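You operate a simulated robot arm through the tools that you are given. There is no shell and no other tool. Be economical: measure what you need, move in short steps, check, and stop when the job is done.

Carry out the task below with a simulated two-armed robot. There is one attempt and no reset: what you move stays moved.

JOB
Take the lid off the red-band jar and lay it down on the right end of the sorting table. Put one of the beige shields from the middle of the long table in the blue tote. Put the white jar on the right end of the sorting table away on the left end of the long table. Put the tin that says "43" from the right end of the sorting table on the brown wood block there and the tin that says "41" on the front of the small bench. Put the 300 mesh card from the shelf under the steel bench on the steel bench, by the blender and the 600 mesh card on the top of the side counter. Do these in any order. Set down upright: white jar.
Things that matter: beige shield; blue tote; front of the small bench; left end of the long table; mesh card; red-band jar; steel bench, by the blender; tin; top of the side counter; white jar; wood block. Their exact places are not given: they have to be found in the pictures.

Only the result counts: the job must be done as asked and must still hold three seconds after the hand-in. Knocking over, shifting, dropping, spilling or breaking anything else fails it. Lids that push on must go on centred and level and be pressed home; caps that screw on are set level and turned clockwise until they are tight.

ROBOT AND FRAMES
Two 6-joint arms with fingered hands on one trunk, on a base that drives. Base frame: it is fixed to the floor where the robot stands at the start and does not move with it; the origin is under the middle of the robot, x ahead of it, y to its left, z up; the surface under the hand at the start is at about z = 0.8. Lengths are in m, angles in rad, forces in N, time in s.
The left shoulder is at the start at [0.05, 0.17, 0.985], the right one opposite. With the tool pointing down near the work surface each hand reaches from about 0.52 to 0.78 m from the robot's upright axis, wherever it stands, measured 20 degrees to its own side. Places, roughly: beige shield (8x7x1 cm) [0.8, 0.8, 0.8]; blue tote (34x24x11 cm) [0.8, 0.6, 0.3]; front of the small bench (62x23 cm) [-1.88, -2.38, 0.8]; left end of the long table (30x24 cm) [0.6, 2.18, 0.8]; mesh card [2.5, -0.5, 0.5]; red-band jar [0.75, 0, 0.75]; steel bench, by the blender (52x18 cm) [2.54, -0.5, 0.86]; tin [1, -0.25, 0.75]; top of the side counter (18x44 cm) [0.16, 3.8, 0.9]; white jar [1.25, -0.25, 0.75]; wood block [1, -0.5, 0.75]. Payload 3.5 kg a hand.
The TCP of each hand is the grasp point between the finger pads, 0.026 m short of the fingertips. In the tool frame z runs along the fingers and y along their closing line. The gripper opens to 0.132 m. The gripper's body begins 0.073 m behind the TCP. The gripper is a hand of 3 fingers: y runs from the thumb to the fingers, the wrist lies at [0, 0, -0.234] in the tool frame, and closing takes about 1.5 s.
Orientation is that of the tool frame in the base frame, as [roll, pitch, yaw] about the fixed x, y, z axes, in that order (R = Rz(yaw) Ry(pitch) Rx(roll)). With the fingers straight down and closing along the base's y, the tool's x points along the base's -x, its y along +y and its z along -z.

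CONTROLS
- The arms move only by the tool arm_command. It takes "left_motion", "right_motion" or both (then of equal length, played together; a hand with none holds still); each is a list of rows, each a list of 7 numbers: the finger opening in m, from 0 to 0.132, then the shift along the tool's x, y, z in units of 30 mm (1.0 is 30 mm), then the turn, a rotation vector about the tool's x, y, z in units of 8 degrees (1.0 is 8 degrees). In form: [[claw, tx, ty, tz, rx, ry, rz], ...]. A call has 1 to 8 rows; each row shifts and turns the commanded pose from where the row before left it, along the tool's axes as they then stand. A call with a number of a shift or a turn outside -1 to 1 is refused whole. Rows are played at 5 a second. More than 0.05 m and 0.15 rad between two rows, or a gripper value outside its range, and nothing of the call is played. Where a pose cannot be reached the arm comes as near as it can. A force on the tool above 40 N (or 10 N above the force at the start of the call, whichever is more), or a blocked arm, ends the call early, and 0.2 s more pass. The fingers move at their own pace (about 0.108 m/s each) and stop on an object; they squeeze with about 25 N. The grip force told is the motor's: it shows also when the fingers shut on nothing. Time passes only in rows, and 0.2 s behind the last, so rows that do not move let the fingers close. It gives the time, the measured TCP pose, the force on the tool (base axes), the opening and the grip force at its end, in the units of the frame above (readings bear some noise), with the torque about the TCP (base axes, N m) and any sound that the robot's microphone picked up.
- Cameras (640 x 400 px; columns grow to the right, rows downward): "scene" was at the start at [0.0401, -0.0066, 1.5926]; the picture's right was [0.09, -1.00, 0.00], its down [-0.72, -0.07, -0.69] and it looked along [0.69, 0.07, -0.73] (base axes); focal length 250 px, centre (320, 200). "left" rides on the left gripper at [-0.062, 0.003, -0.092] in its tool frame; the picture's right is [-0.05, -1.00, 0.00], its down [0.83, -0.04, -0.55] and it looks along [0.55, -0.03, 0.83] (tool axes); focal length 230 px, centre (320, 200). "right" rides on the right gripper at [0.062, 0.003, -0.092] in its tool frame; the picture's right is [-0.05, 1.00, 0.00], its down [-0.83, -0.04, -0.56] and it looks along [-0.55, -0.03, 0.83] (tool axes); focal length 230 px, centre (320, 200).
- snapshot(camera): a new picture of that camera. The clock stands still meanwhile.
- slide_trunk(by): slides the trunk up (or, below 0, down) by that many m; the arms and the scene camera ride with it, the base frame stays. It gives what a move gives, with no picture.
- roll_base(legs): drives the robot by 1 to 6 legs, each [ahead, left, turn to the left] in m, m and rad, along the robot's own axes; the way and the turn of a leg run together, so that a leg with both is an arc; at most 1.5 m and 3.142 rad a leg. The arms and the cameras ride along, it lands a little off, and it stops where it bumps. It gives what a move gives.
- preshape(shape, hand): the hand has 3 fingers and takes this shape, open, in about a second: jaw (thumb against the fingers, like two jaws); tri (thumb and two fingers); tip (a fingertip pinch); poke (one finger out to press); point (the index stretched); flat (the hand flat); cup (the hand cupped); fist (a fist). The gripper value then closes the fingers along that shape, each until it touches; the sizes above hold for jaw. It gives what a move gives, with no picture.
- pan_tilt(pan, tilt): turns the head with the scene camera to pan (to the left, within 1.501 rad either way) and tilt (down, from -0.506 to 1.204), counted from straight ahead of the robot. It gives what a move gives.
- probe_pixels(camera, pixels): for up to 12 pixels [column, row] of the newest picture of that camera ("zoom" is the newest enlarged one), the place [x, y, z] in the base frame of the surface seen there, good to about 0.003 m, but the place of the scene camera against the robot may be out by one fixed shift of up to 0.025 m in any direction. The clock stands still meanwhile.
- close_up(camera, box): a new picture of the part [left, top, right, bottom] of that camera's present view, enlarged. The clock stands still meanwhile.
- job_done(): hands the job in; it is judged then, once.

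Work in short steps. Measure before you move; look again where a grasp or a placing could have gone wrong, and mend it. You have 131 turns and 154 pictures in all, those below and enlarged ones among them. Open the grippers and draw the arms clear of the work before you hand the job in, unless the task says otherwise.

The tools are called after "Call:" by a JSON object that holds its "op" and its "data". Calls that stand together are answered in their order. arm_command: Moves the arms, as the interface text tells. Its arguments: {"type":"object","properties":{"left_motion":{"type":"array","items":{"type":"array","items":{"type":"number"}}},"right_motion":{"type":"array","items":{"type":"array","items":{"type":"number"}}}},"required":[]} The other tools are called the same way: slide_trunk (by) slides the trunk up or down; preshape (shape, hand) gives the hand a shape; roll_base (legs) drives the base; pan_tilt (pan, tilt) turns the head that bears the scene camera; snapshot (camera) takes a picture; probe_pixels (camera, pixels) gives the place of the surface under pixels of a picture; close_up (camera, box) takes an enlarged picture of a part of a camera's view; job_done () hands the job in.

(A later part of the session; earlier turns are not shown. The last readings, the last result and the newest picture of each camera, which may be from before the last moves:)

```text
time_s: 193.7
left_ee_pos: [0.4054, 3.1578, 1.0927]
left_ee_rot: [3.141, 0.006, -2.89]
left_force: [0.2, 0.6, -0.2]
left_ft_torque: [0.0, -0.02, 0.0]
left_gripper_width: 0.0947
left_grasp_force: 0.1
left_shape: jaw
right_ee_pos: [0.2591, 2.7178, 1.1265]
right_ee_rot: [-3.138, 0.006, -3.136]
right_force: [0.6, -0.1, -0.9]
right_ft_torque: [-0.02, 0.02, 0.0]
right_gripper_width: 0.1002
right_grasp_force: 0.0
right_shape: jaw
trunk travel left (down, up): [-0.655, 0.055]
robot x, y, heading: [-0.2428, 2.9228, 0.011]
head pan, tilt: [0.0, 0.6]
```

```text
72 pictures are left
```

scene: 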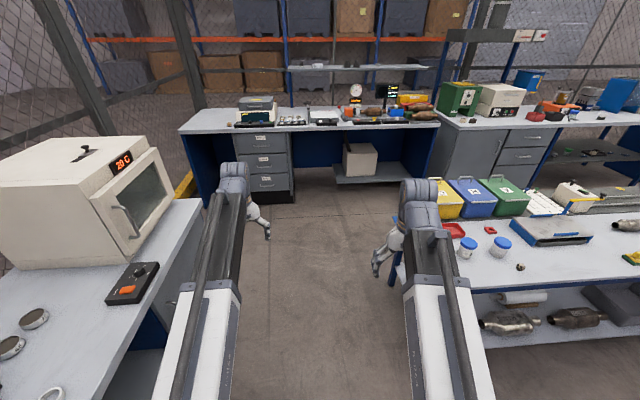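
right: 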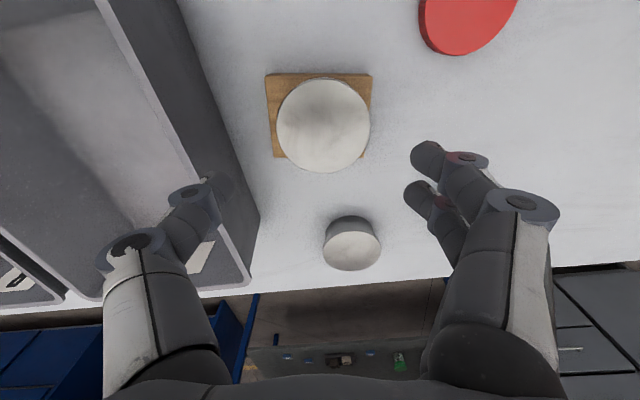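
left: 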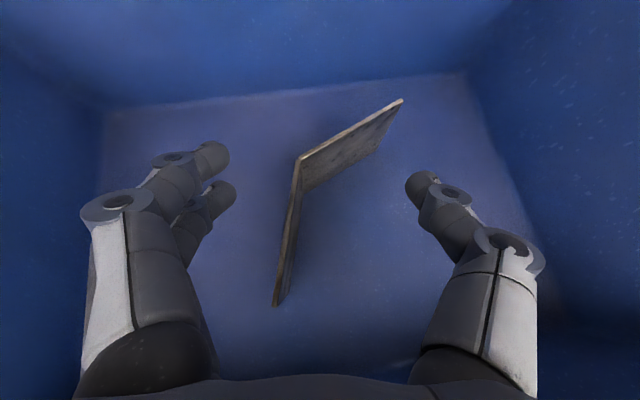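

Probe key edges for the route: long table's left/back corner, desk and cabinet fronts, side counter edge.

Call:
{"op": "probe_pixels", "data": {"camera": "scene", "pixels": [[292, 190], [440, 150], [430, 185], [198, 203], [165, 330], [130, 350], [398, 262], [425, 180], [520, 180], [440, 168], [60, 360], [180, 395]]}}

Call:
{"op": "pan_tilt", "data": {"pan": -0.6, "tilt": 0.5}}

Call:
{"op": "snapshot", "data": {"camera": "scene"}}

Call:
{"op": "pan_tilt", "data": {"pan": 0.9, "tilt": 0.75}}

Call:
{"op": "snapshot", "data": {"camera": "scene"}}

Call:
{"op": "probe_pixels", "data": {"camera": "scene", "pixels": [[320, 200], [320, 260], [320, 140], [200, 200], [400, 250], [250, 300], [450, 300], [380, 330]]}}

```text
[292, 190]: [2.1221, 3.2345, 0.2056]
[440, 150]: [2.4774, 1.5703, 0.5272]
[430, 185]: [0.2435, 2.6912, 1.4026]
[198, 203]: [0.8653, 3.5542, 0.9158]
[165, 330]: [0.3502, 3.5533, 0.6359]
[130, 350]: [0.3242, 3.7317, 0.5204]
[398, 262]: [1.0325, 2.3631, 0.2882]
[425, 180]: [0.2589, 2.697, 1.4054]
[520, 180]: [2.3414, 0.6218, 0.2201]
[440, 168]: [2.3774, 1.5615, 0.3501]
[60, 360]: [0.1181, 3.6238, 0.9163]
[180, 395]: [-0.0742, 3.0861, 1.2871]
```

```text
time_s: 194.7
left_ee_pos: [0.4054, 3.1596, 1.0922]
left_ee_rot: [-3.141, 0.006, -2.891]
left_force: [0.4, 0.3, -0.8]
left_ft_torque: [0.02, 0.0, 0.01]
left_gripper_width: 0.0948
left_grasp_force: 0.1
left_shape: jaw
right_ee_pos: [0.2604, 2.7178, 1.1264]
right_ee_rot: [-3.138, 0.006, -3.137]
right_force: [-0.2, 0.1, -0.4]
right_ft_torque: [0.01, -0.01, 0.04]
right_gripper_width: 0.1002
right_grasp_force: 0.1
right_shape: jaw
trunk travel left (down, up): [-0.655, 0.055]
robot x, y, heading: [-0.2392, 2.9224, 0.009]
head pan, tilt: [-0.6, 0.499]
```

```text
71 pictures are left
```

scene: 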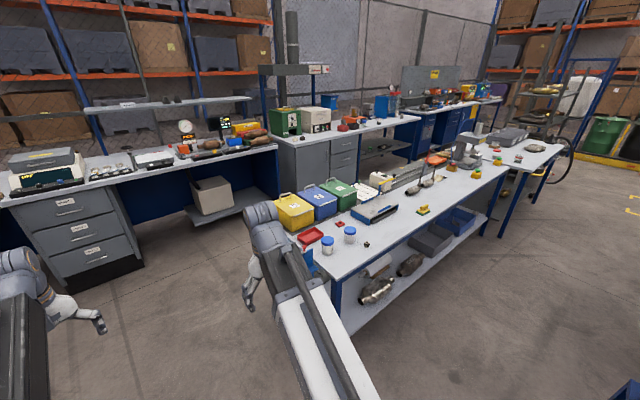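

```text
time_s: 196.3
left_ee_pos: [0.4046, 3.1595, 1.0923]
left_ee_rot: [3.141, 0.004, -2.89]
left_force: [0.5, 0.0, -0.9]
left_ft_torque: [0.02, -0.01, -0.02]
left_gripper_width: 0.0946
left_grasp_force: 0.0
left_shape: jaw
right_ee_pos: [0.2597, 2.7198, 1.126]
right_ee_rot: [-3.138, 0.008, -3.136]
right_force: [0.4, -0.5, -0.9]
right_ft_torque: [-0.01, -0.01, 0.02]
right_gripper_width: 0.1001
right_grasp_force: 0.1
right_shape: jaw
trunk travel left (down, up): [-0.655, 0.055]
robot x, y, heading: [-0.2375, 2.9223, 0.004]
head pan, tilt: [0.901, 0.75]
```

```text
70 pictures are left
```

scene: 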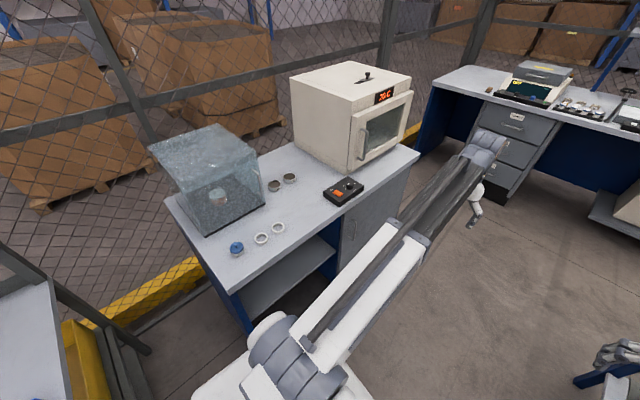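

```text
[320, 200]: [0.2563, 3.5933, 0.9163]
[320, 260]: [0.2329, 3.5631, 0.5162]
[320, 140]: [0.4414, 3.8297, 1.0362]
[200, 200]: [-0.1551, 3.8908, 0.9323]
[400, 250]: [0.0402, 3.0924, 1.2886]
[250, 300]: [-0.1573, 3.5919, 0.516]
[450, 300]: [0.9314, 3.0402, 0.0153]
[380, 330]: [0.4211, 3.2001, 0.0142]
```

Side counter located (top z≈0.90, x -0.25…0.87, y 3.55+). Now go around into the aisle: ahead 1.74, turn right 90°, then along the aisle.

Call:
{"op": "roll_base", "data": {"legs": [[0.87, 0, 0], [0.87, 0, 0], [0, 0, -1.57], [0, 0.2, 0]]}}

Call:
{"op": "pan_tilt", "data": {"pan": 0.0, "tilt": 0.6}}

Call:
{"op": "snapshot", "data": {"camera": "scene"}}

```text
time_s: 210.1
left_ee_pos: [1.9348, 2.2959, 1.0914]
left_ee_rot: [-3.141, 0.005, 1.833]
left_force: [0.1, 0.3, -0.1]
left_ft_torque: [0.01, 0.01, 0.01]
left_gripper_width: 0.0947
left_grasp_force: 0.0
left_shape: jaw
right_ee_pos: [1.4939, 2.4374, 1.1254]
right_ee_rot: [-3.138, 0.007, 1.586]
right_force: [1.1, 0.4, -1.4]
right_ft_torque: [0.02, 0.01, 0.04]
right_gripper_width: 0.1003
right_grasp_force: 0.2
right_shape: jaw
trunk travel left (down, up): [-0.655, 0.055]
robot x, y, heading: [1.6907, 2.9394, -1.554]
head pan, tilt: [0.901, 0.75]
```

```text
time_s: 211.3
left_ee_pos: [1.9334, 2.2971, 1.0925]
left_ee_rot: [3.142, 0.007, 1.833]
left_force: [-0.4, 0.3, 0.5]
left_ft_torque: [-0.03, -0.01, 0.02]
left_gripper_width: 0.0947
left_grasp_force: 0.0
left_shape: jaw
right_ee_pos: [1.491, 2.4384, 1.1255]
right_ee_rot: [-3.14, 0.005, 1.587]
right_force: [0.5, 0.5, -0.7]
right_ft_torque: [0.0, 0.01, 0.01]
right_gripper_width: 0.1002
right_grasp_force: 0.1
right_shape: jaw
trunk travel left (down, up): [-0.655, 0.055]
robot x, y, heading: [1.6948, 2.938, -1.553]
head pan, tilt: [0.0, 0.6]
```

```text
69 pictures are left
```

scene: 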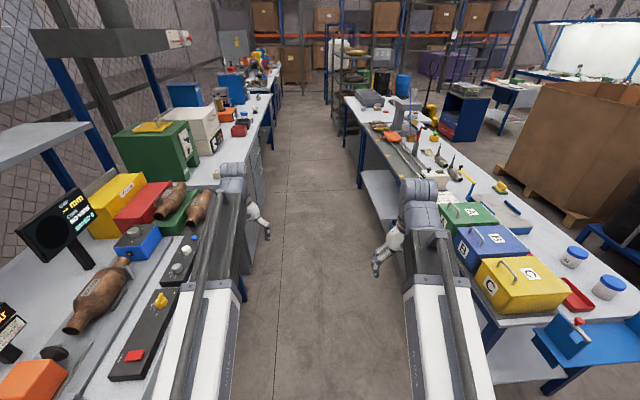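

Aisle visible. Probe edges on both sides to centre the drive.

Call:
{"op": "probe_pixels", "data": {"camera": "scene", "pixels": [[268, 110], [262, 150], [255, 185], [352, 110], [362, 150], [372, 175], [268, 128], [350, 128], [240, 285], [455, 300], [440, 255]]}}

Call:
{"op": "close_up", "data": {"camera": "scene", "box": [220, 60, 420, 200]}}

```text
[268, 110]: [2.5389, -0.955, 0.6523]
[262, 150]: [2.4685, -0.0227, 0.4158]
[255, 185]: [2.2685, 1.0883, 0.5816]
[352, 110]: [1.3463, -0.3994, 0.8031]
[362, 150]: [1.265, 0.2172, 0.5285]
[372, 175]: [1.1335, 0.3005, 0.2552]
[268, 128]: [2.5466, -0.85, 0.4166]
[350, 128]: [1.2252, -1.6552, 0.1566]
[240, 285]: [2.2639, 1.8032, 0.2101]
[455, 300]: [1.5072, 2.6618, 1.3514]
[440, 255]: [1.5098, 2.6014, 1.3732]
```

```text
2.86 times, centred on (320, 130) of scene
```

zoom: 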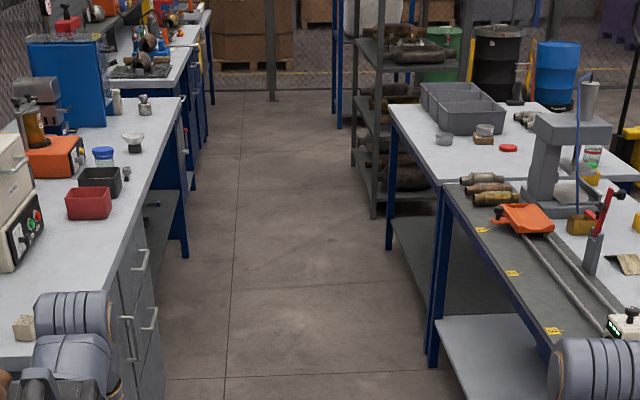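

Drive 2.75 m along the aisle.

Call:
{"op": "roll_base", "data": {"legs": [[1.4, 0.02, 0], [1.35, 0.02, 0]]}}

Call:
{"op": "pan_tilt", "data": {"pan": 0.9, "tilt": 0.7}}

Call:
{"op": "snapshot", "data": {"camera": "scene"}}

Call:
{"op": "pan_tilt", "data": {"pan": -0.9, "tilt": 0.75}}

Call:
{"op": "snapshot", "data": {"camera": "scene"}}

```text
time_s: 224.6
left_ee_pos: [2.0628, -0.4464, 1.0913]
left_ee_rot: [3.141, 0.007, 1.85]
left_force: [-0.4, -0.7, -0.3]
left_ft_torque: [0.0, 0.0, -0.01]
left_gripper_width: 0.0949
left_grasp_force: 0.0
left_shape: jaw
right_ee_pos: [1.6203, -0.3134, 1.1262]
right_ee_rot: [-3.137, 0.006, 1.602]
right_force: [-0.4, 0.9, -0.3]
right_ft_torque: [0.0, -0.04, 0.0]
right_gripper_width: 0.1007
right_grasp_force: 0.0
right_shape: jaw
trunk travel left (down, up): [-0.655, 0.055]
robot x, y, heading: [1.8105, 0.1914, -1.539]
head pan, tilt: [0.0, 0.6]
```

```text
time_s: 225.8
left_ee_pos: [2.0629, -0.4464, 1.0913]
left_ee_rot: [-3.141, 0.007, 1.849]
left_force: [-0.6, 0.2, 0.8]
left_ft_torque: [0.01, -0.01, 0.0]
left_gripper_width: 0.0948
left_grasp_force: 0.0
left_shape: jaw
right_ee_pos: [1.6192, -0.3122, 1.1266]
right_ee_rot: [-3.139, 0.005, 1.601]
right_force: [0.8, 0.1, -0.6]
right_ft_torque: [0.01, -0.01, 0.0]
right_gripper_width: 0.1002
right_grasp_force: 0.0
right_shape: jaw
trunk travel left (down, up): [-0.655, 0.055]
robot x, y, heading: [1.8124, 0.1937, -1.535]
head pan, tilt: [0.901, 0.7]
```

```text
67 pictures are left
```

scene: 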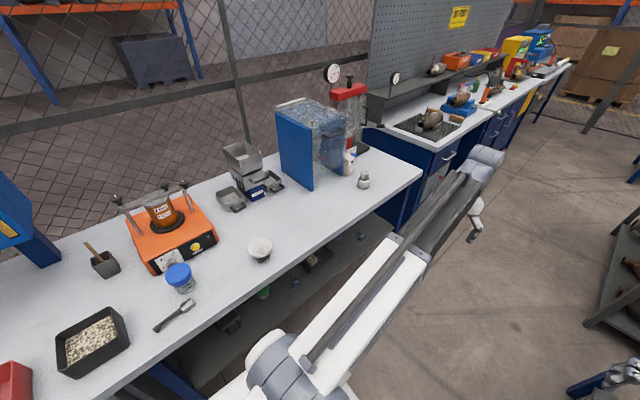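

```text
time_s: 227.6
left_ee_pos: [2.0633, -0.4464, 1.0927]
left_ee_rot: [3.141, 0.006, 1.848]
left_force: [0.7, 0.0, 0.3]
left_ft_torque: [-0.02, 0.03, -0.01]
left_gripper_width: 0.0949
left_grasp_force: 0.2
left_shape: jaw
right_ee_pos: [1.6198, -0.3123, 1.1258]
right_ee_rot: [-3.138, 0.004, 1.601]
right_force: [-0.6, -0.2, 0.2]
right_ft_torque: [0.0, -0.03, 0.01]
right_gripper_width: 0.1003
right_grasp_force: 0.1
right_shape: jaw
trunk travel left (down, up): [-0.655, 0.055]
robot x, y, heading: [1.8084, 0.1927, -1.537]
head pan, tilt: [-0.901, 0.75]
```

```text
66 pictures are left
```

scene: 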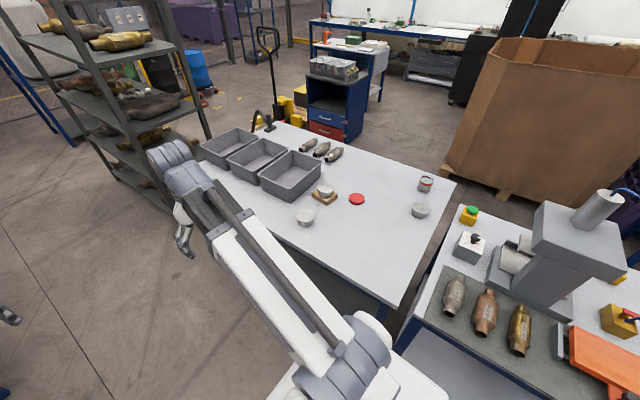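

Now view the shelf under the steel bench: lower the trunk 0.4 and look left.

Call:
{"op": "slide_trunk", "data": {"by": -0.4}}

Call:
{"op": "pan_tilt", "data": {"pan": 0.85, "tilt": 0.45}}

Call:
{"op": "snapshot", "data": {"camera": "scene"}}

```text
time_s: 231.4
left_ee_pos: [2.063, -0.4462, 0.6927]
left_ee_rot: [3.141, 0.006, 1.849]
left_force: [1.2, 0.7, -0.2]
left_ft_torque: [0.02, -0.03, -0.03]
left_gripper_width: 0.0948
left_grasp_force: 0.2
left_shape: jaw
right_ee_pos: [1.6197, -0.3116, 0.7265]
right_ee_rot: [-3.139, 0.007, 1.602]
right_force: [-0.1, -0.6, 0.1]
right_ft_torque: [0.01, -0.02, -0.01]
right_gripper_width: 0.1004
right_grasp_force: 0.1
right_shape: jaw
trunk travel left (down, up): [-0.255, 0.455]
robot x, y, heading: [1.8109, 0.1968, -1.531]
head pan, tilt: [-0.901, 0.75]
```

```text
time_s: 233.2
left_ee_pos: [2.0635, -0.4458, 0.6919]
left_ee_rot: [-3.141, 0.005, 1.848]
left_force: [0.4, -0.5, 0.3]
left_ft_torque: [0.0, 0.02, -0.01]
left_gripper_width: 0.0948
left_grasp_force: 0.0
left_shape: jaw
right_ee_pos: [1.6197, -0.3119, 0.7263]
right_ee_rot: [-3.139, 0.005, 1.602]
right_force: [0.5, 0.6, -0.6]
right_ft_torque: [0.01, 0.02, 0.02]
right_gripper_width: 0.1002
right_grasp_force: 0.0
right_shape: jaw
trunk travel left (down, up): [-0.255, 0.455]
robot x, y, heading: [1.8126, 0.1952, -1.537]
head pan, tilt: [0.85, 0.45]
```

```text
65 pictures are left
```

scene: 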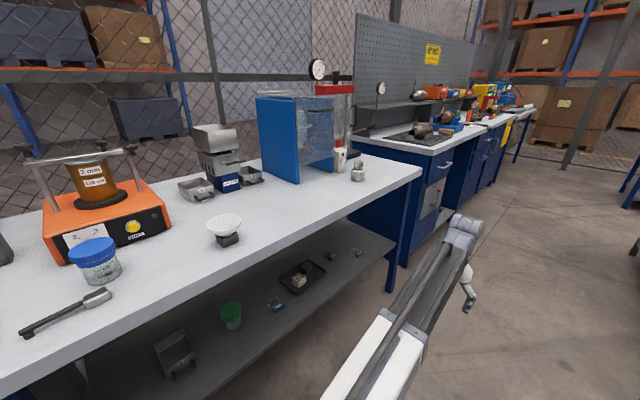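

Zoom on the shelf items.

Call:
{"op": "close_up", "data": {"camera": "scene", "box": [200, 230, 400, 350]}}

Call:
{"op": "probe_pixels", "data": {"camera": "scene", "pixels": [[277, 304], [331, 257], [357, 253], [302, 278], [230, 318], [320, 300], [395, 240], [420, 165], [390, 285], [350, 215], [357, 170], [250, 335]]}}

```text
3.20 times, centred on (300, 290) of scene
```

zoom: 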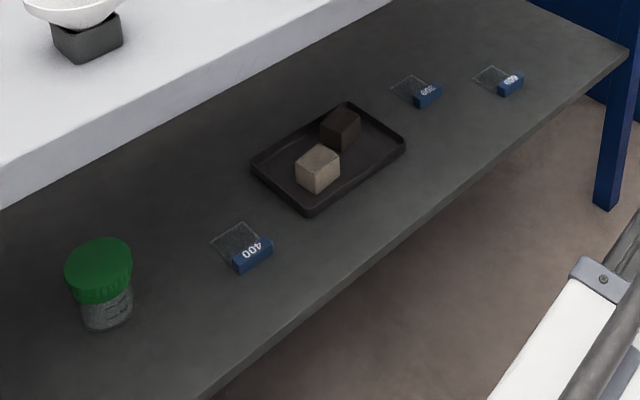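

```text
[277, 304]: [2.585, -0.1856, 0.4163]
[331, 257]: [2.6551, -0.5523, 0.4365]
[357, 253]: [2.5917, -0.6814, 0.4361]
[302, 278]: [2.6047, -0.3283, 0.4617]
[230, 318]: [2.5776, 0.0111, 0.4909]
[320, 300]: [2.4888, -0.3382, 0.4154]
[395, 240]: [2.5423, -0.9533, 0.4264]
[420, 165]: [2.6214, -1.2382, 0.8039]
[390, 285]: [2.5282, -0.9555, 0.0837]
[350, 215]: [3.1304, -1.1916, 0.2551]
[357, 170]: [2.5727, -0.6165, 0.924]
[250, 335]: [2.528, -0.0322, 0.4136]
```

Three mesh cards: "400" near, and two further at (2.655,-0.55) and (2.59,-0.68). I zoom on those labels and probe bench edges.

Call:
{"op": "close_up", "data": {"camera": "scene", "box": [315, 240, 375, 278]}}

Call:
{"op": "probe_pixels", "data": {"camera": "scene", "pixels": [[310, 236], [330, 222], [400, 180], [360, 200], [250, 278], [330, 305], [280, 345], [378, 262], [160, 335], [390, 240], [60, 375]]}}

Call:
{"op": "arm_command", "data": {"left_motion": [[0.095, 1, 0, 0, 0, 0, 0], [0.095, 1, 0, 0, 0, 0, 0], [0.095, 1, 0, 0, 0, 0, 0], [0.095, 1, 0, 0, 0, 0, 0], [0.095, 1, 0, 0, 0, 0, 0]]}}

```text
10.53 times, centred on (345, 259) of scene
```

zoom: 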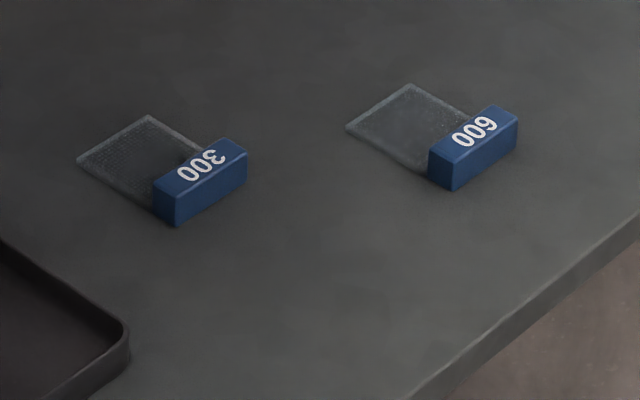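

```text
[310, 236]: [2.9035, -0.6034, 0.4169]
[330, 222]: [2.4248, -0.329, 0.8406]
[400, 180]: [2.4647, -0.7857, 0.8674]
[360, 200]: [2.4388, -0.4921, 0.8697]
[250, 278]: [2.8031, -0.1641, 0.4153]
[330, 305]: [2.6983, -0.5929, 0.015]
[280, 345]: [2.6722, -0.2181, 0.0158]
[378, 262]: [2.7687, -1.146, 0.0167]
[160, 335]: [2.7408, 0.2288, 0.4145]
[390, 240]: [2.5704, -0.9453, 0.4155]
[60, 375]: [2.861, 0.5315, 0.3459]
```

```text
time_s: 234.4
left_ee_pos: [2.023, -0.3012, 0.6916]
left_ee_rot: [-3.141, 0.005, 1.848]
left_force: [-1.0, -0.5, 0.2]
left_ft_torque: [0.03, -0.04, 0.0]
left_gripper_width: 0.0947
left_grasp_force: 0.0
left_shape: jaw
right_ee_pos: [1.6196, -0.3119, 0.7256]
right_ee_rot: [-3.137, 0.005, 1.602]
right_force: [0.2, 0.4, -0.1]
right_ft_torque: [-0.04, 0.01, 0.02]
right_gripper_width: 0.1002
right_grasp_force: 0.2
right_shape: jaw
trunk travel left (down, up): [-0.255, 0.455]
robot x, y, heading: [1.8107, 0.1948, -1.535]
head pan, tilt: [0.85, 0.45]
```

Cards: 300 at ≈(2.655,-0.55), 600 at ≈(2.59,-0.68); bench edge x≈2.42–2.46. Drive to y≈-0.55 and turn to heading -0.35 with hands tucked.

Call:
{"op": "roll_base", "data": {"legs": [[0.745, -0.02, 0], [0, 0, 1.185]]}}

Call:
{"op": "slide_trunk", "data": {"by": -0.055}}

Call:
{"op": "arm_command", "data": {"left_motion": [[0.095, 0, 0, 0, 0, -1, 0], [0.095, -0.3, 0, 0, 0, -1, 0], [0.095, -0.3, 0, 0, 0, -1, 0]]}}

Call:
{"op": "pan_tilt", "data": {"pan": 0.3, "tilt": 0.6}}

Call:
{"op": "snapshot", "data": {"camera": "scene"}}

Call:
{"op": "snapshot", "data": {"camera": "left"}}

```text
time_s: 241.4
left_ee_pos: [2.3589, -0.5444, 0.6914]
left_ee_rot: [3.141, 0.006, 3.033]
left_force: [0.2, -0.7, 0.0]
left_ft_torque: [0.0, 0.0, -0.02]
left_gripper_width: 0.0948
left_grasp_force: 0.0
left_shape: jaw
right_ee_pos: [2.2168, -0.9224, 0.7253]
right_ee_rot: [-3.137, 0.005, 2.788]
right_force: [-0.3, -0.3, 0.3]
right_ft_torque: [-0.01, 0.0, -0.01]
right_gripper_width: 0.1003
right_grasp_force: 0.0
right_shape: jaw
trunk travel left (down, up): [-0.255, 0.455]
robot x, y, heading: [1.8197, -0.5561, -0.353]
head pan, tilt: [0.85, 0.45]
```

```text
time_s: 242.4
left_ee_pos: [2.3578, -0.5452, 0.6364]
left_ee_rot: [-3.142, 0.004, 3.034]
left_force: [0.5, -0.4, 0.4]
left_ft_torque: [0.02, -0.04, -0.04]
left_gripper_width: 0.0949
left_grasp_force: 0.1
left_shape: jaw
right_ee_pos: [2.217, -0.9216, 0.6715]
right_ee_rot: [-3.138, 0.005, 2.786]
right_force: [0.3, 0.1, -0.9]
right_ft_torque: [0.03, 0.0, 0.04]
right_gripper_width: 0.1002
right_grasp_force: 0.1
right_shape: jaw
trunk travel left (down, up): [-0.2, 0.51]
robot x, y, heading: [1.82, -0.5567, -0.346]
head pan, tilt: [0.85, 0.45]
```

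```text
time_s: 243.2
left_ee_pos: [2.3968, -0.5548, 0.6489]
left_ee_rot: [3.141, 0.423, 3.035]
left_force: [0.4, 0.8, -0.5]
left_ft_torque: [0.03, -0.01, -0.02]
left_gripper_width: 0.0948
left_grasp_force: 0.1
left_shape: jaw
left hand out of reach, approached as far as the arm can: row 3
right_ee_pos: [2.2165, -0.9229, 0.6708]
right_ee_rot: [-3.138, 0.004, 2.789]
right_force: [0.1, 0.3, -0.4]
right_ft_torque: [0.0, 0.02, -0.01]
right_gripper_width: 0.1003
right_grasp_force: 0.0
right_shape: jaw
trunk travel left (down, up): [-0.2, 0.51]
robot x, y, heading: [1.8238, -0.5539, -0.351]
head pan, tilt: [0.85, 0.45]
```

```text
time_s: 244.1
left_ee_pos: [2.396, -0.5546, 0.6498]
left_ee_rot: [-3.141, 0.42, 3.035]
left_force: [0.0, -0.8, -0.9]
left_ft_torque: [-0.05, -0.02, 0.01]
left_gripper_width: 0.095
left_grasp_force: 0.1
left_shape: jaw
right_ee_pos: [2.2172, -0.9229, 0.6706]
right_ee_rot: [-3.139, 0.005, 2.787]
right_force: [-1.2, 0.8, -0.1]
right_ft_torque: [0.01, -0.02, 0.04]
right_gripper_width: 0.1004
right_grasp_force: 0.1
right_shape: jaw
trunk travel left (down, up): [-0.2, 0.51]
robot x, y, heading: [1.8189, -0.5566, -0.354]
head pan, tilt: [0.3, 0.6]
```

```text
62 pictures are left
```

scene: 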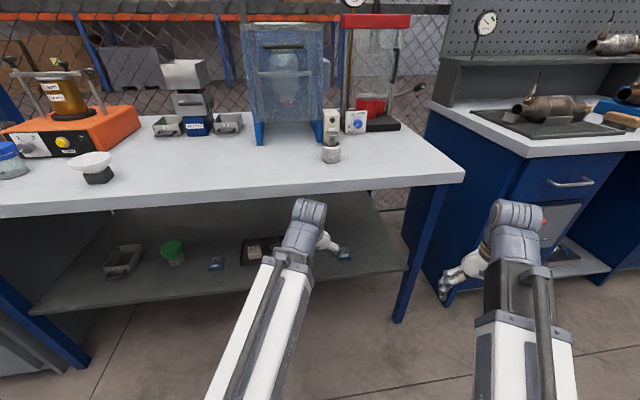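

```text
61 pictures are left
```

left: 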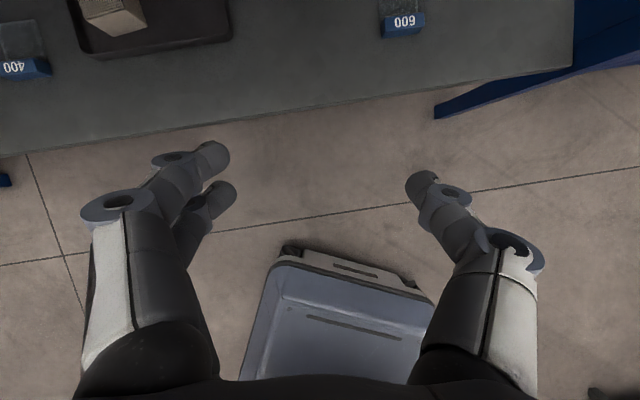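

600 card is at (402,25) in the left view. Probe it and then go in further to see the 300.

Call:
{"op": "probe_pixels", "data": {"camera": "left", "pixels": [[402, 22], [384, 24], [424, 20], [385, 36], [424, 33], [400, 8], [330, 60], [450, 60], [230, 40]]}}

Call:
{"op": "roll_base", "data": {"legs": [[0.094, 0.035, 0]]}}

Call:
{"op": "snapshot", "data": {"camera": "left"}}

```text
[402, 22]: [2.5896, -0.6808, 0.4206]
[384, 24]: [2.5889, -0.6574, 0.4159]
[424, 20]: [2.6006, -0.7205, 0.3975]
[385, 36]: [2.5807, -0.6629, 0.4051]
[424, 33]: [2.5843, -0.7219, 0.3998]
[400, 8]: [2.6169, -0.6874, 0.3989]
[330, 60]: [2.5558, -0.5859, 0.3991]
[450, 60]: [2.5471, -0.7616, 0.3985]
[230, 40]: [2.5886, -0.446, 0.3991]
```

```text
time_s: 245.4
left_ee_pos: [2.4853, -0.5533, 0.6482]
left_ee_rot: [-3.142, 0.416, 3.029]
left_force: [-1.1, -0.1, 0.7]
left_ft_torque: [-0.02, 0.02, -0.01]
left_gripper_width: 0.0947
left_grasp_force: 0.0
left_shape: jaw
right_ee_pos: [2.314, -0.9219, 0.6721]
right_ee_rot: [-3.139, 0.007, 2.787]
right_force: [-0.8, -0.1, -1.6]
right_ft_torque: [0.02, -0.01, -0.02]
right_gripper_width: 0.1006
right_grasp_force: 0.0
right_shape: jaw
trunk travel left (down, up): [-0.2, 0.51]
robot x, y, heading: [1.9178, -0.5529, -0.35]
head pan, tilt: [0.3, 0.6]
stopped in leg 1: the robot was blocked; the commanded pose is now the measured one
```

```text
60 pictures are left
```

left: 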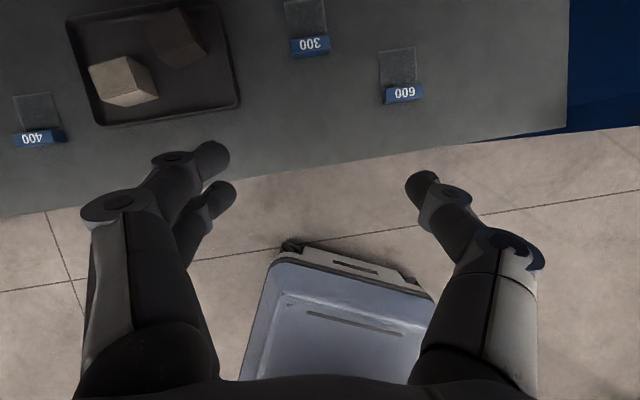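

The wrist touched the bench edge (blocked). Probe the cards, back off 4 cm, and lower the arm before entering.

Call:
{"op": "probe_pixels", "data": {"camera": "left", "pixels": [[310, 44], [293, 44], [328, 41], [308, 56], [305, 20], [403, 92], [385, 94], [422, 90], [402, 102], [398, 65]]}}

Call:
{"op": "roll_base", "data": {"legs": [[-0.045, -0.017, 0]]}}

Call:
{"op": "arm_command", "data": {"left_motion": [[0.08, 0.407, 0, 0.914, 0, 0, 0], [0.08, 0.407, 0, 0.914, 0, 0, 0], [0.08, 0.407, 0, 0.914, 0, 0, 0], [0.08, 0.407, 0, 0.914, 0, 0, 0], [0.08, 0.407, 0, 0.914, 0, 0, 0]]}}

Call:
{"op": "close_up", "data": {"camera": "scene", "box": [180, 40, 460, 300]}}

```text
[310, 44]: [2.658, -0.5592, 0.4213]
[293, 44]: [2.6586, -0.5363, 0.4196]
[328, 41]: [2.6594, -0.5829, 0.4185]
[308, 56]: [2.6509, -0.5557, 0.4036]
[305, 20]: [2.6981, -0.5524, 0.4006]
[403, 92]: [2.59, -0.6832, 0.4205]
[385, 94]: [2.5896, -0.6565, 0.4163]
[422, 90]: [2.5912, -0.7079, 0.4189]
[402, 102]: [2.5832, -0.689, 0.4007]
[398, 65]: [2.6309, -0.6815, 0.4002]
```

```text
time_s: 246.4
left_ee_pos: [2.4408, -0.5549, 0.6465]
left_ee_rot: [3.141, 0.415, 3.027]
left_force: [-0.9, 0.4, 0.0]
left_ft_torque: [0.02, -0.02, 0.02]
left_gripper_width: 0.0945
left_grasp_force: 0.0
left_shape: jaw
right_ee_pos: [2.2679, -0.9216, 0.6715]
right_ee_rot: [-3.138, 0.005, 2.787]
right_force: [-0.5, -0.1, -0.6]
right_ft_torque: [0.0, -0.04, -0.02]
right_gripper_width: 0.1004
right_grasp_force: 0.1
right_shape: jaw
trunk travel left (down, up): [-0.2, 0.51]
robot x, y, heading: [1.8749, -0.5567, -0.35]
head pan, tilt: [0.3, 0.6]
```

```text
time_s: 247.6
left_ee_pos: [2.4687, -0.5631, 0.5033]
left_ee_rot: [3.141, 0.412, 3.029]
left_force: [0.4, -0.2, -0.1]
left_ft_torque: [-0.05, 0.02, 0.01]
left_gripper_width: 0.0806
left_grasp_force: 0.1
left_shape: jaw
left hand out of reach, approached as far as the arm can: row 1, 2, 3, 4
right_ee_pos: [2.2673, -0.9219, 0.6706]
right_ee_rot: [-3.139, 0.005, 2.787]
right_force: [0.7, 0.4, 0.4]
right_ft_torque: [-0.02, -0.01, 0.02]
right_gripper_width: 0.1003
right_grasp_force: 0.0
right_shape: jaw
trunk travel left (down, up): [-0.2, 0.51]
robot x, y, heading: [1.8736, -0.5546, -0.353]
head pan, tilt: [0.3, 0.6]
```

```text
1.54 times, centred on (320, 170) of scene
```

zoom: 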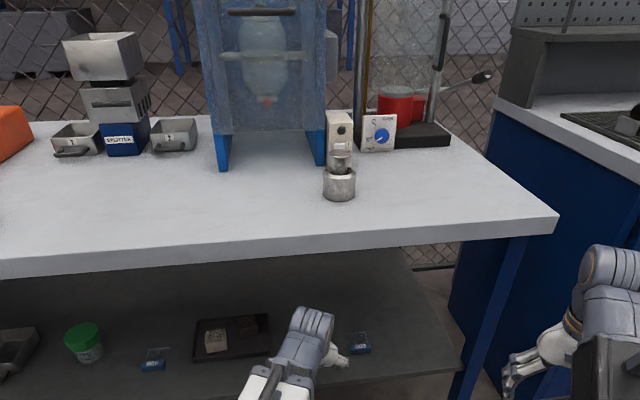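

300 handle centre (2.657,-0.560), 5 cm long along y, top 0.420. Hand is now low; drive in 10 cm and align yaw.

Call:
{"op": "roll_base", "data": {"legs": [[0.1, 0.036, 0]]}}

Call:
{"op": "arm_command", "data": {"left_motion": [[0.08, 0, 0, 0, -0.33, 0, -0.74]]}}

Call:
{"op": "snapshot", "data": {"camera": "left"}}

```text
time_s: 248.7
left_ee_pos: [2.5752, -0.5648, 0.5026]
left_ee_rot: [-3.141, 0.411, 3.027]
left_force: [-0.5, 0.4, -0.3]
left_ft_torque: [0.02, -0.04, -0.01]
left_gripper_width: 0.0803
left_grasp_force: 0.0
left_shape: jaw
right_ee_pos: [2.3728, -0.9231, 0.6715]
right_ee_rot: [-3.138, 0.006, 2.785]
right_force: [0.2, 0.6, -0.1]
right_ft_torque: [0.0, 0.03, -0.03]
right_gripper_width: 0.1006
right_grasp_force: 0.0
right_shape: jaw
trunk travel left (down, up): [-0.2, 0.51]
robot x, y, heading: [1.9757, -0.5545, -0.349]
head pan, tilt: [0.3, 0.6]
```

```text
time_s: 249.1
left_ee_pos: [2.5752, -0.5651, 0.5024]
left_ee_rot: [3.14, 0.411, 3.141]
left_force: [0.3, 0.5, 0.4]
left_ft_torque: [0.0, -0.05, 0.02]
left_gripper_width: 0.0806
left_grasp_force: 0.1
left_shape: jaw
right_ee_pos: [2.3744, -0.9219, 0.6711]
right_ee_rot: [-3.14, 0.005, 2.787]
right_force: [0.4, -0.6, -0.2]
right_ft_torque: [0.0, 0.0, 0.0]
right_gripper_width: 0.1002
right_grasp_force: 0.0
right_shape: jaw
trunk travel left (down, up): [-0.2, 0.51]
robot x, y, heading: [1.975, -0.555, -0.35]
head pan, tilt: [0.3, 0.6]
```

```text
58 pictures are left
```

left: 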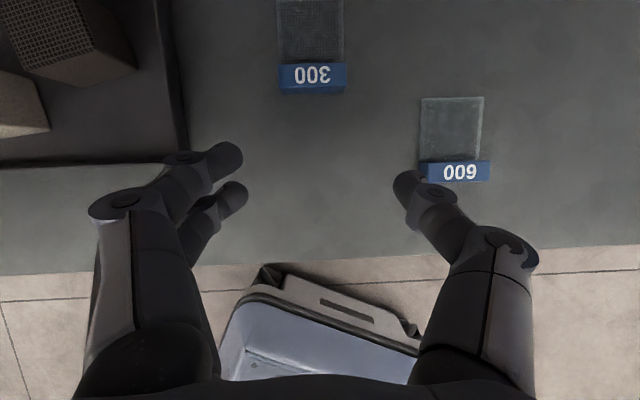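

Aligned. Move forward over the 300 handle and descend.

Call:
{"op": "arm_command", "data": {"left_motion": [[0.08, -0.835, 0.06, 0.365, 0, 0, 0], [0.08, -0.835, 0.06, 0.365, 0, 0, 0], [0.08, -0.835, 0.06, 0.365, 0, 0, 0], [0.08, 0.31, 0, 0.713, 0, 0, 0], [0.08, 0.2, 0, 0.46, 0, 0, 0]]}}

Call:
{"op": "snapshot", "data": {"camera": "left"}}

```text
time_s: 250.3
left_ee_pos: [2.6574, -0.5601, 0.4633]
left_ee_rot: [3.14, 0.412, 3.14]
left_force: [0.4, -0.9, 0.5]
left_ft_torque: [-0.01, 0.01, 0.06]
left_gripper_width: 0.0804
left_grasp_force: 0.1
left_shape: jaw
right_ee_pos: [2.3741, -0.9227, 0.6704]
right_ee_rot: [-3.138, 0.006, 2.787]
right_force: [-0.5, 0.7, -0.5]
right_ft_torque: [-0.02, -0.02, 0.01]
right_gripper_width: 0.0999
right_grasp_force: 0.0
right_shape: jaw
trunk travel left (down, up): [-0.2, 0.51]
robot x, y, heading: [1.9792, -0.5558, -0.35]
head pan, tilt: [0.3, 0.6]
```

```text
57 pictures are left
```

left: 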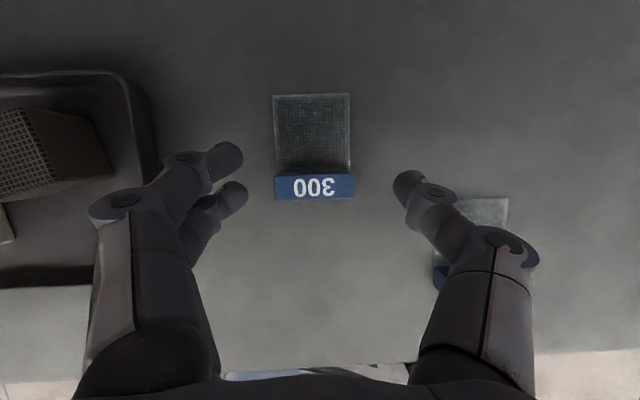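

Centred. Narrow the opening, descend the last 3 cm, and close.

Call:
{"op": "arm_command", "data": {"left_motion": [[0.066, 0, 0, 0, 0, 0, 0], [0.066, 0.21, -0.1, 0.48, 0, 0, 0], [0.066, 0.2, 0, 0.46, 0, 0, 0], [0.066, 0, 0, 0, 0, 0, 0]]}}

Call:
{"op": "arm_command", "data": {"left_motion": [[0.03, 0, 0, 0, 0, 0, 0], [0.03, 0, 0, 0, 0, 0, 0], [0.03, 0, 0, 0, 0, 0, 0]]}}

Call:
{"op": "snapshot", "data": {"camera": "left"}}

```text
time_s: 251.3
left_ee_pos: [2.6581, -0.5633, 0.4341]
left_ee_rot: [3.139, 0.413, 3.141]
left_force: [-0.2, -0.7, -0.4]
left_ft_torque: [0.0, 0.01, 0.02]
left_gripper_width: 0.0666
left_grasp_force: 0.0
left_shape: jaw
right_ee_pos: [2.3739, -0.9233, 0.6723]
right_ee_rot: [-3.138, 0.004, 2.789]
right_force: [0.3, -0.2, 0.0]
right_ft_torque: [0.05, 0.03, 0.0]
right_gripper_width: 0.1002
right_grasp_force: 0.0
right_shape: jaw
trunk travel left (down, up): [-0.2, 0.51]
robot x, y, heading: [1.9747, -0.5539, -0.352]
head pan, tilt: [0.3, 0.6]
```

```text
time_s: 252.1
left_ee_pos: [2.6588, -0.5645, 0.4345]
left_ee_rot: [3.139, 0.412, 3.14]
left_force: [-0.1, -0.5, 1.6]
left_ft_torque: [0.03, 0.03, -0.01]
left_gripper_width: 0.03
left_grasp_force: 24.8
left_shape: jaw
right_ee_pos: [2.373, -0.9237, 0.6711]
right_ee_rot: [-3.137, 0.004, 2.787]
right_force: [0.0, 0.5, -0.6]
right_ft_torque: [0.03, 0.01, 0.01]
right_gripper_width: 0.1004
right_grasp_force: 0.1
right_shape: jaw
trunk travel left (down, up): [-0.2, 0.51]
robot x, y, heading: [1.981, -0.5567, -0.348]
head pan, tilt: [0.3, 0.6]
```

```text
56 pictures are left
```

left: 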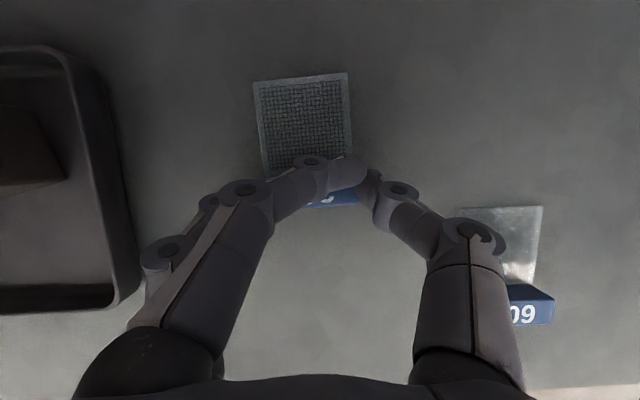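

Test lift 3 cm with the fingers commanded tighter.

Call:
{"op": "arm_command", "data": {"left_motion": [[0.01, 0, 0, 0, 0, 0, 0], [0.01, 0, 0, 0, 0, 0, 0], [0.01, -0.2, 0, -0.46, 0, 0, 0], [0.01, -0.2, 0, -0.46, 0, 0, 0]]}}

Call:
{"op": "snapshot", "data": {"camera": "left"}}

```text
time_s: 253.1
left_ee_pos: [2.6585, -0.5637, 0.4636]
left_ee_rot: [3.138, 0.41, 3.139]
left_force: [0.2, 0.3, -0.2]
left_ft_torque: [0.01, 0.01, -0.02]
left_gripper_width: 0.0288
left_grasp_force: 24.8
left_shape: jaw
right_ee_pos: [2.374, -0.923, 0.6716]
right_ee_rot: [-3.139, 0.005, 2.788]
right_force: [0.5, -0.4, -1.0]
right_ft_torque: [-0.03, -0.01, -0.02]
right_gripper_width: 0.1004
right_grasp_force: 0.1
right_shape: jaw
trunk travel left (down, up): [-0.2, 0.51]
robot x, y, heading: [1.9758, -0.5555, -0.35]
head pan, tilt: [0.3, 0.6]
```

```text
55 pictures are left
```

left: 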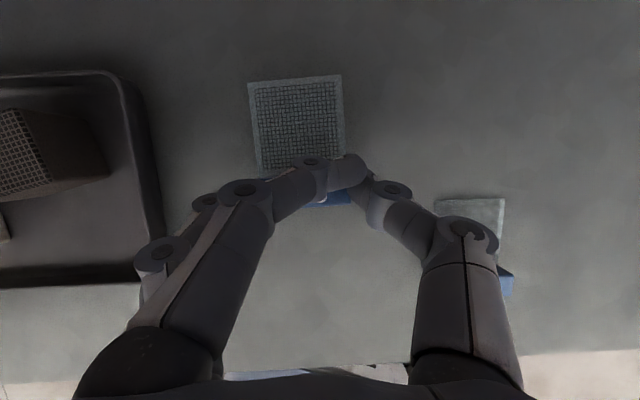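

The card is held. Raise, back out, and lift the trunk to bench height.

Call:
{"op": "arm_command", "data": {"left_motion": [[0.01, -0.28, 0, -0.64, 0, 0, 0], [0.01, -0.28, 0, -0.64, 0, 0, 0]]}}

Call:
{"op": "roll_base", "data": {"legs": [[-0.31, -0.115, 0]]}}

Call:
{"op": "slide_trunk", "data": {"by": 0.4}}

Call:
{"op": "slide_trunk", "data": {"by": 0.08}}

Call:
{"op": "pan_tilt", "data": {"pan": 0.4, "tilt": 0.7}}

Call:
{"op": "snapshot", "data": {"camera": "scene"}}

Call:
{"op": "snapshot", "data": {"camera": "left"}}

```text
time_s: 253.7
left_ee_pos: [2.6575, -0.5625, 0.5057]
left_ee_rot: [3.139, 0.41, 3.141]
left_force: [-0.4, -0.7, 0.0]
left_ft_torque: [-0.01, 0.0, 0.03]
left_gripper_width: 0.0289
left_grasp_force: 25.2
left_shape: jaw
right_ee_pos: [2.3736, -0.9226, 0.6719]
right_ee_rot: [-3.139, 0.005, 2.786]
right_force: [-0.4, 0.0, -0.3]
right_ft_torque: [0.01, -0.01, 0.0]
right_gripper_width: 0.1004
right_grasp_force: 0.1
right_shape: jaw
trunk travel left (down, up): [-0.2, 0.51]
robot x, y, heading: [1.979, -0.5558, -0.353]
head pan, tilt: [0.3, 0.6]
```

```text
time_s: 255.9
left_ee_pos: [2.3619, -0.554, 0.5054]
left_ee_rot: [3.14, 0.411, -3.135]
left_force: [-0.3, 0.2, -0.2]
left_ft_torque: [-0.08, 0.0, 0.0]
left_gripper_width: 0.0289
left_grasp_force: 24.9
left_shape: jaw
right_ee_pos: [2.0821, -0.9158, 0.6703]
right_ee_rot: [-3.14, 0.004, 2.793]
right_force: [0.0, -1.0, 0.0]
right_ft_torque: [0.01, 0.04, 0.01]
right_gripper_width: 0.1003
right_grasp_force: 0.1
right_shape: jaw
trunk travel left (down, up): [-0.2, 0.51]
robot x, y, heading: [1.6821, -0.5531, -0.344]
head pan, tilt: [0.3, 0.6]
```

```text
time_s: 259.8
left_ee_pos: [2.3629, -0.5561, 0.9062]
left_ee_rot: [3.14, 0.411, -3.135]
left_force: [-0.8, 0.7, -1.3]
left_ft_torque: [0.01, 0.02, 0.01]
left_gripper_width: 0.029
left_grasp_force: 24.9
left_shape: jaw
right_ee_pos: [2.0816, -0.9162, 1.0722]
right_ee_rot: [-3.137, 0.005, 2.796]
right_force: [-0.3, -0.1, -0.4]
right_ft_torque: [0.01, 0.0, -0.01]
right_gripper_width: 0.1002
right_grasp_force: 0.2
right_shape: jaw
trunk travel left (down, up): [-0.6, 0.11]
robot x, y, heading: [1.6853, -0.5507, -0.341]
head pan, tilt: [0.3, 0.6]
```

```text
time_s: 260.9
left_ee_pos: [2.3625, -0.5555, 0.9855]
left_ee_rot: [3.139, 0.411, -3.136]
left_force: [0.8, -0.4, -0.1]
left_ft_torque: [-0.01, 0.02, 0.0]
left_gripper_width: 0.029
left_grasp_force: 24.9
left_shape: jaw
right_ee_pos: [2.0809, -0.9168, 1.1498]
right_ee_rot: [-3.138, 0.004, 2.795]
right_force: [0.3, -0.1, -0.1]
right_ft_torque: [0.03, 0.03, -0.01]
right_gripper_width: 0.1003
right_grasp_force: 0.1
right_shape: jaw
trunk travel left (down, up): [-0.68, 0.03]
robot x, y, heading: [1.6858, -0.5497, -0.343]
head pan, tilt: [0.3, 0.6]
```

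```text
time_s: 261.6
left_ee_pos: [2.3614, -0.5554, 0.9869]
left_ee_rot: [3.139, 0.413, -3.134]
left_force: [-0.2, -1.2, -0.8]
left_ft_torque: [0.02, 0.0, 0.01]
left_gripper_width: 0.0289
left_grasp_force: 25.3
left_shape: jaw
right_ee_pos: [2.081, -0.9158, 1.1516]
right_ee_rot: [-3.139, 0.005, 2.794]
right_force: [0.7, 0.5, -0.5]
right_ft_torque: [-0.03, 0.01, 0.0]
right_gripper_width: 0.1003
right_grasp_force: 0.1
right_shape: jaw
trunk travel left (down, up): [-0.68, 0.03]
robot x, y, heading: [1.6816, -0.5507, -0.348]
head pan, tilt: [0.4, 0.7]
```

```text
54 pictures are left
```

scene: 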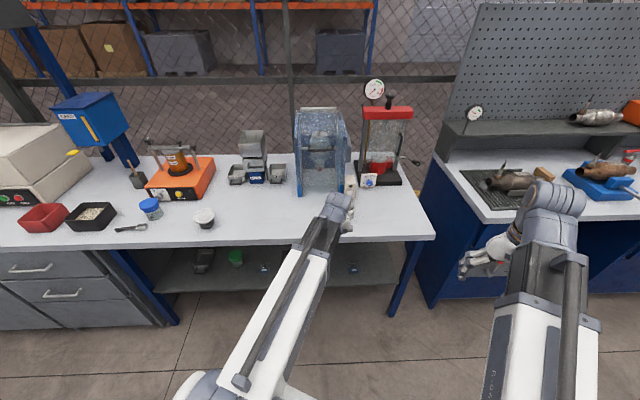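

```text
53 pictures are left
```

left: 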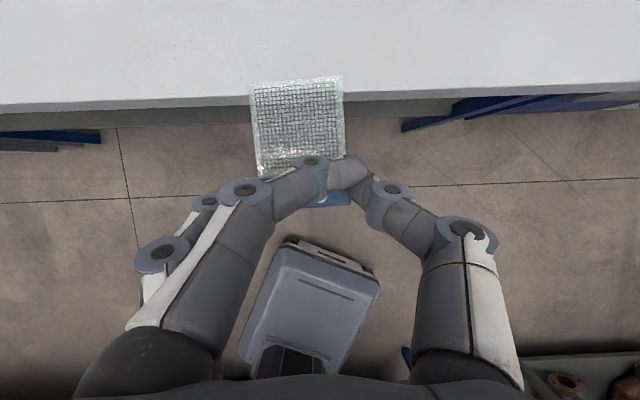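

Drive so the card is over the bench's front strip near (2.49,-0.45), and look.

Call:
{"op": "roll_base", "data": {"legs": [[0.085, 0.1475, 0]]}}

Call:
{"op": "snapshot", "data": {"camera": "left"}}

Call:
{"op": "close_up", "data": {"camera": "scene", "box": [220, 80, 440, 260]}}

```text
time_s: 263.1
left_ee_pos: [2.4935, -0.4453, 0.9863]
left_ee_rot: [3.14, 0.41, -3.137]
left_force: [-0.1, 1.2, -0.4]
left_ft_torque: [-0.02, 0.03, -0.02]
left_gripper_width: 0.0289
left_grasp_force: 25.2
left_shape: jaw
right_ee_pos: [2.2108, -0.8069, 1.1501]
right_ee_rot: [-3.137, 0.006, 2.792]
right_force: [0.3, 0.1, -0.5]
right_ft_torque: [0.0, 0.01, 0.02]
right_gripper_width: 0.1006
right_grasp_force: 0.1
right_shape: jaw
trunk travel left (down, up): [-0.68, 0.03]
robot x, y, heading: [1.8144, -0.4418, -0.344]
head pan, tilt: [0.4, 0.7]
```

```text
52 pictures are left
```

left: 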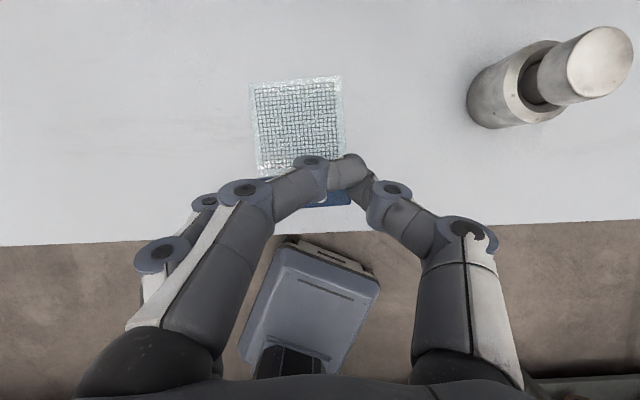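

```text
2.22 times, centred on (330, 170) of scene
```

zoom: 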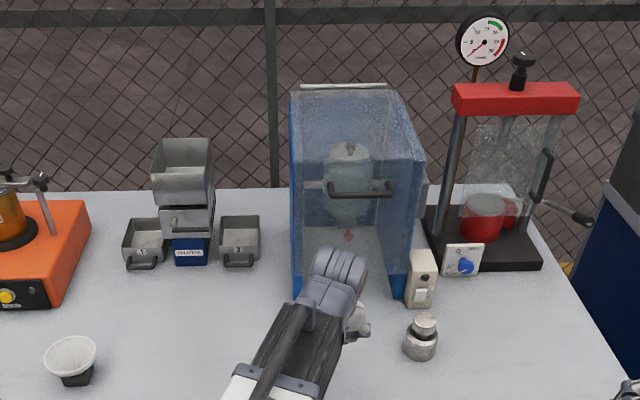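

Probe bench surface height and front edge, then set the card down.

Call:
{"op": "probe_pixels", "data": {"camera": "left", "pixels": [[200, 150], [420, 150], [200, 235], [420, 215], [320, 30], [500, 120]]}}

Call:
{"op": "arm_command", "data": {"left_motion": [[0.01, -0.6, 0, 0.27, 0, 0, 0], [0.01, 0.4, 0, 0.917, 0, 0, 0], [0.01, 0.4, 0, 0.917, 0, 0, 0], [0.01, 0.3, 0, 0.69, 0, 0, 0]]}}

```text
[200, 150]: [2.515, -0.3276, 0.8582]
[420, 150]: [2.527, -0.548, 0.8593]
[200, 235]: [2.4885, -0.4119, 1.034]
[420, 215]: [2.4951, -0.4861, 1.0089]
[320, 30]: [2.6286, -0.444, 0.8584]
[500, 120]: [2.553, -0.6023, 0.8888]
```

```text
time_s: 264.1
left_ee_pos: [2.5131, -0.446, 0.9024]
left_ee_rot: [3.14, 0.411, -3.137]
left_force: [-0.6, 0.6, -0.3]
left_ft_torque: [0.02, 0.01, 0.01]
left_gripper_width: 0.0289
left_grasp_force: 24.3
left_shape: jaw
right_ee_pos: [2.2124, -0.8077, 1.1507]
right_ee_rot: [-3.139, 0.005, 2.792]
right_force: [-0.2, 0.4, 0.7]
right_ft_torque: [0.02, 0.0, 0.01]
right_gripper_width: 0.1003
right_grasp_force: 0.1
right_shape: jaw
trunk travel left (down, up): [-0.68, 0.03]
robot x, y, heading: [1.8132, -0.4447, -0.345]
head pan, tilt: [0.4, 0.7]
```

Surface z≈0.8585, so contact expected at TCP ≈0.894. Lower in small steps.

Call:
{"op": "arm_command", "data": {"left_motion": [[0.01, 0.07, 0, 0.17, 0, 0, 0], [0.01, 0, 0, 0, 0, 0, 0]]}}

Call:
{"op": "arm_command", "data": {"left_motion": [[0.01, 0.04, 0, 0.09, 0, 0, 0], [0.01, 0, 0, 0, 0, 0, 0]]}}

Call:
{"op": "snapshot", "data": {"camera": "left"}}

```text
time_s: 264.6
left_ee_pos: [2.5128, -0.4448, 0.8972]
left_ee_rot: [3.141, 0.413, -3.135]
left_force: [0.3, -0.4, 0.4]
left_ft_torque: [0.01, 0.02, 0.0]
left_gripper_width: 0.0292
left_grasp_force: 24.9
left_shape: jaw
right_ee_pos: [2.2115, -0.808, 1.1513]
right_ee_rot: [-3.139, 0.004, 2.792]
right_force: [0.6, -0.6, 0.3]
right_ft_torque: [-0.01, -0.01, -0.02]
right_gripper_width: 0.1004
right_grasp_force: 0.1
right_shape: jaw
trunk travel left (down, up): [-0.68, 0.03]
robot x, y, heading: [1.8134, -0.4394, -0.346]
head pan, tilt: [0.4, 0.7]
```

```text
time_s: 265.2
left_ee_pos: [2.5136, -0.4458, 0.893]
left_ee_rot: [3.139, 0.413, -3.137]
left_force: [-0.1, -0.4, 0.3]
left_ft_torque: [0.05, 0.0, 0.02]
left_gripper_width: 0.0289
left_grasp_force: 25.1
left_shape: jaw
right_ee_pos: [2.2108, -0.8083, 1.1512]
right_ee_rot: [-3.138, 0.004, 2.793]
right_force: [-0.5, -0.6, -0.3]
right_ft_torque: [-0.01, -0.02, -0.01]
right_gripper_width: 0.1004
right_grasp_force: 0.1
right_shape: jaw
trunk travel left (down, up): [-0.68, 0.03]
robot x, y, heading: [1.8145, -0.4391, -0.344]
head pan, tilt: [0.4, 0.7]
```

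```text
50 pictures are left
```

left: 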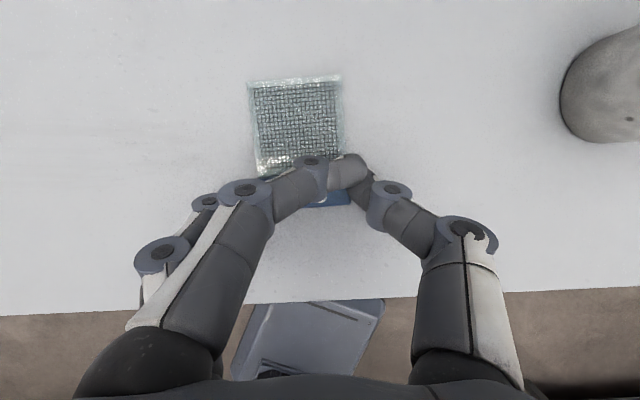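

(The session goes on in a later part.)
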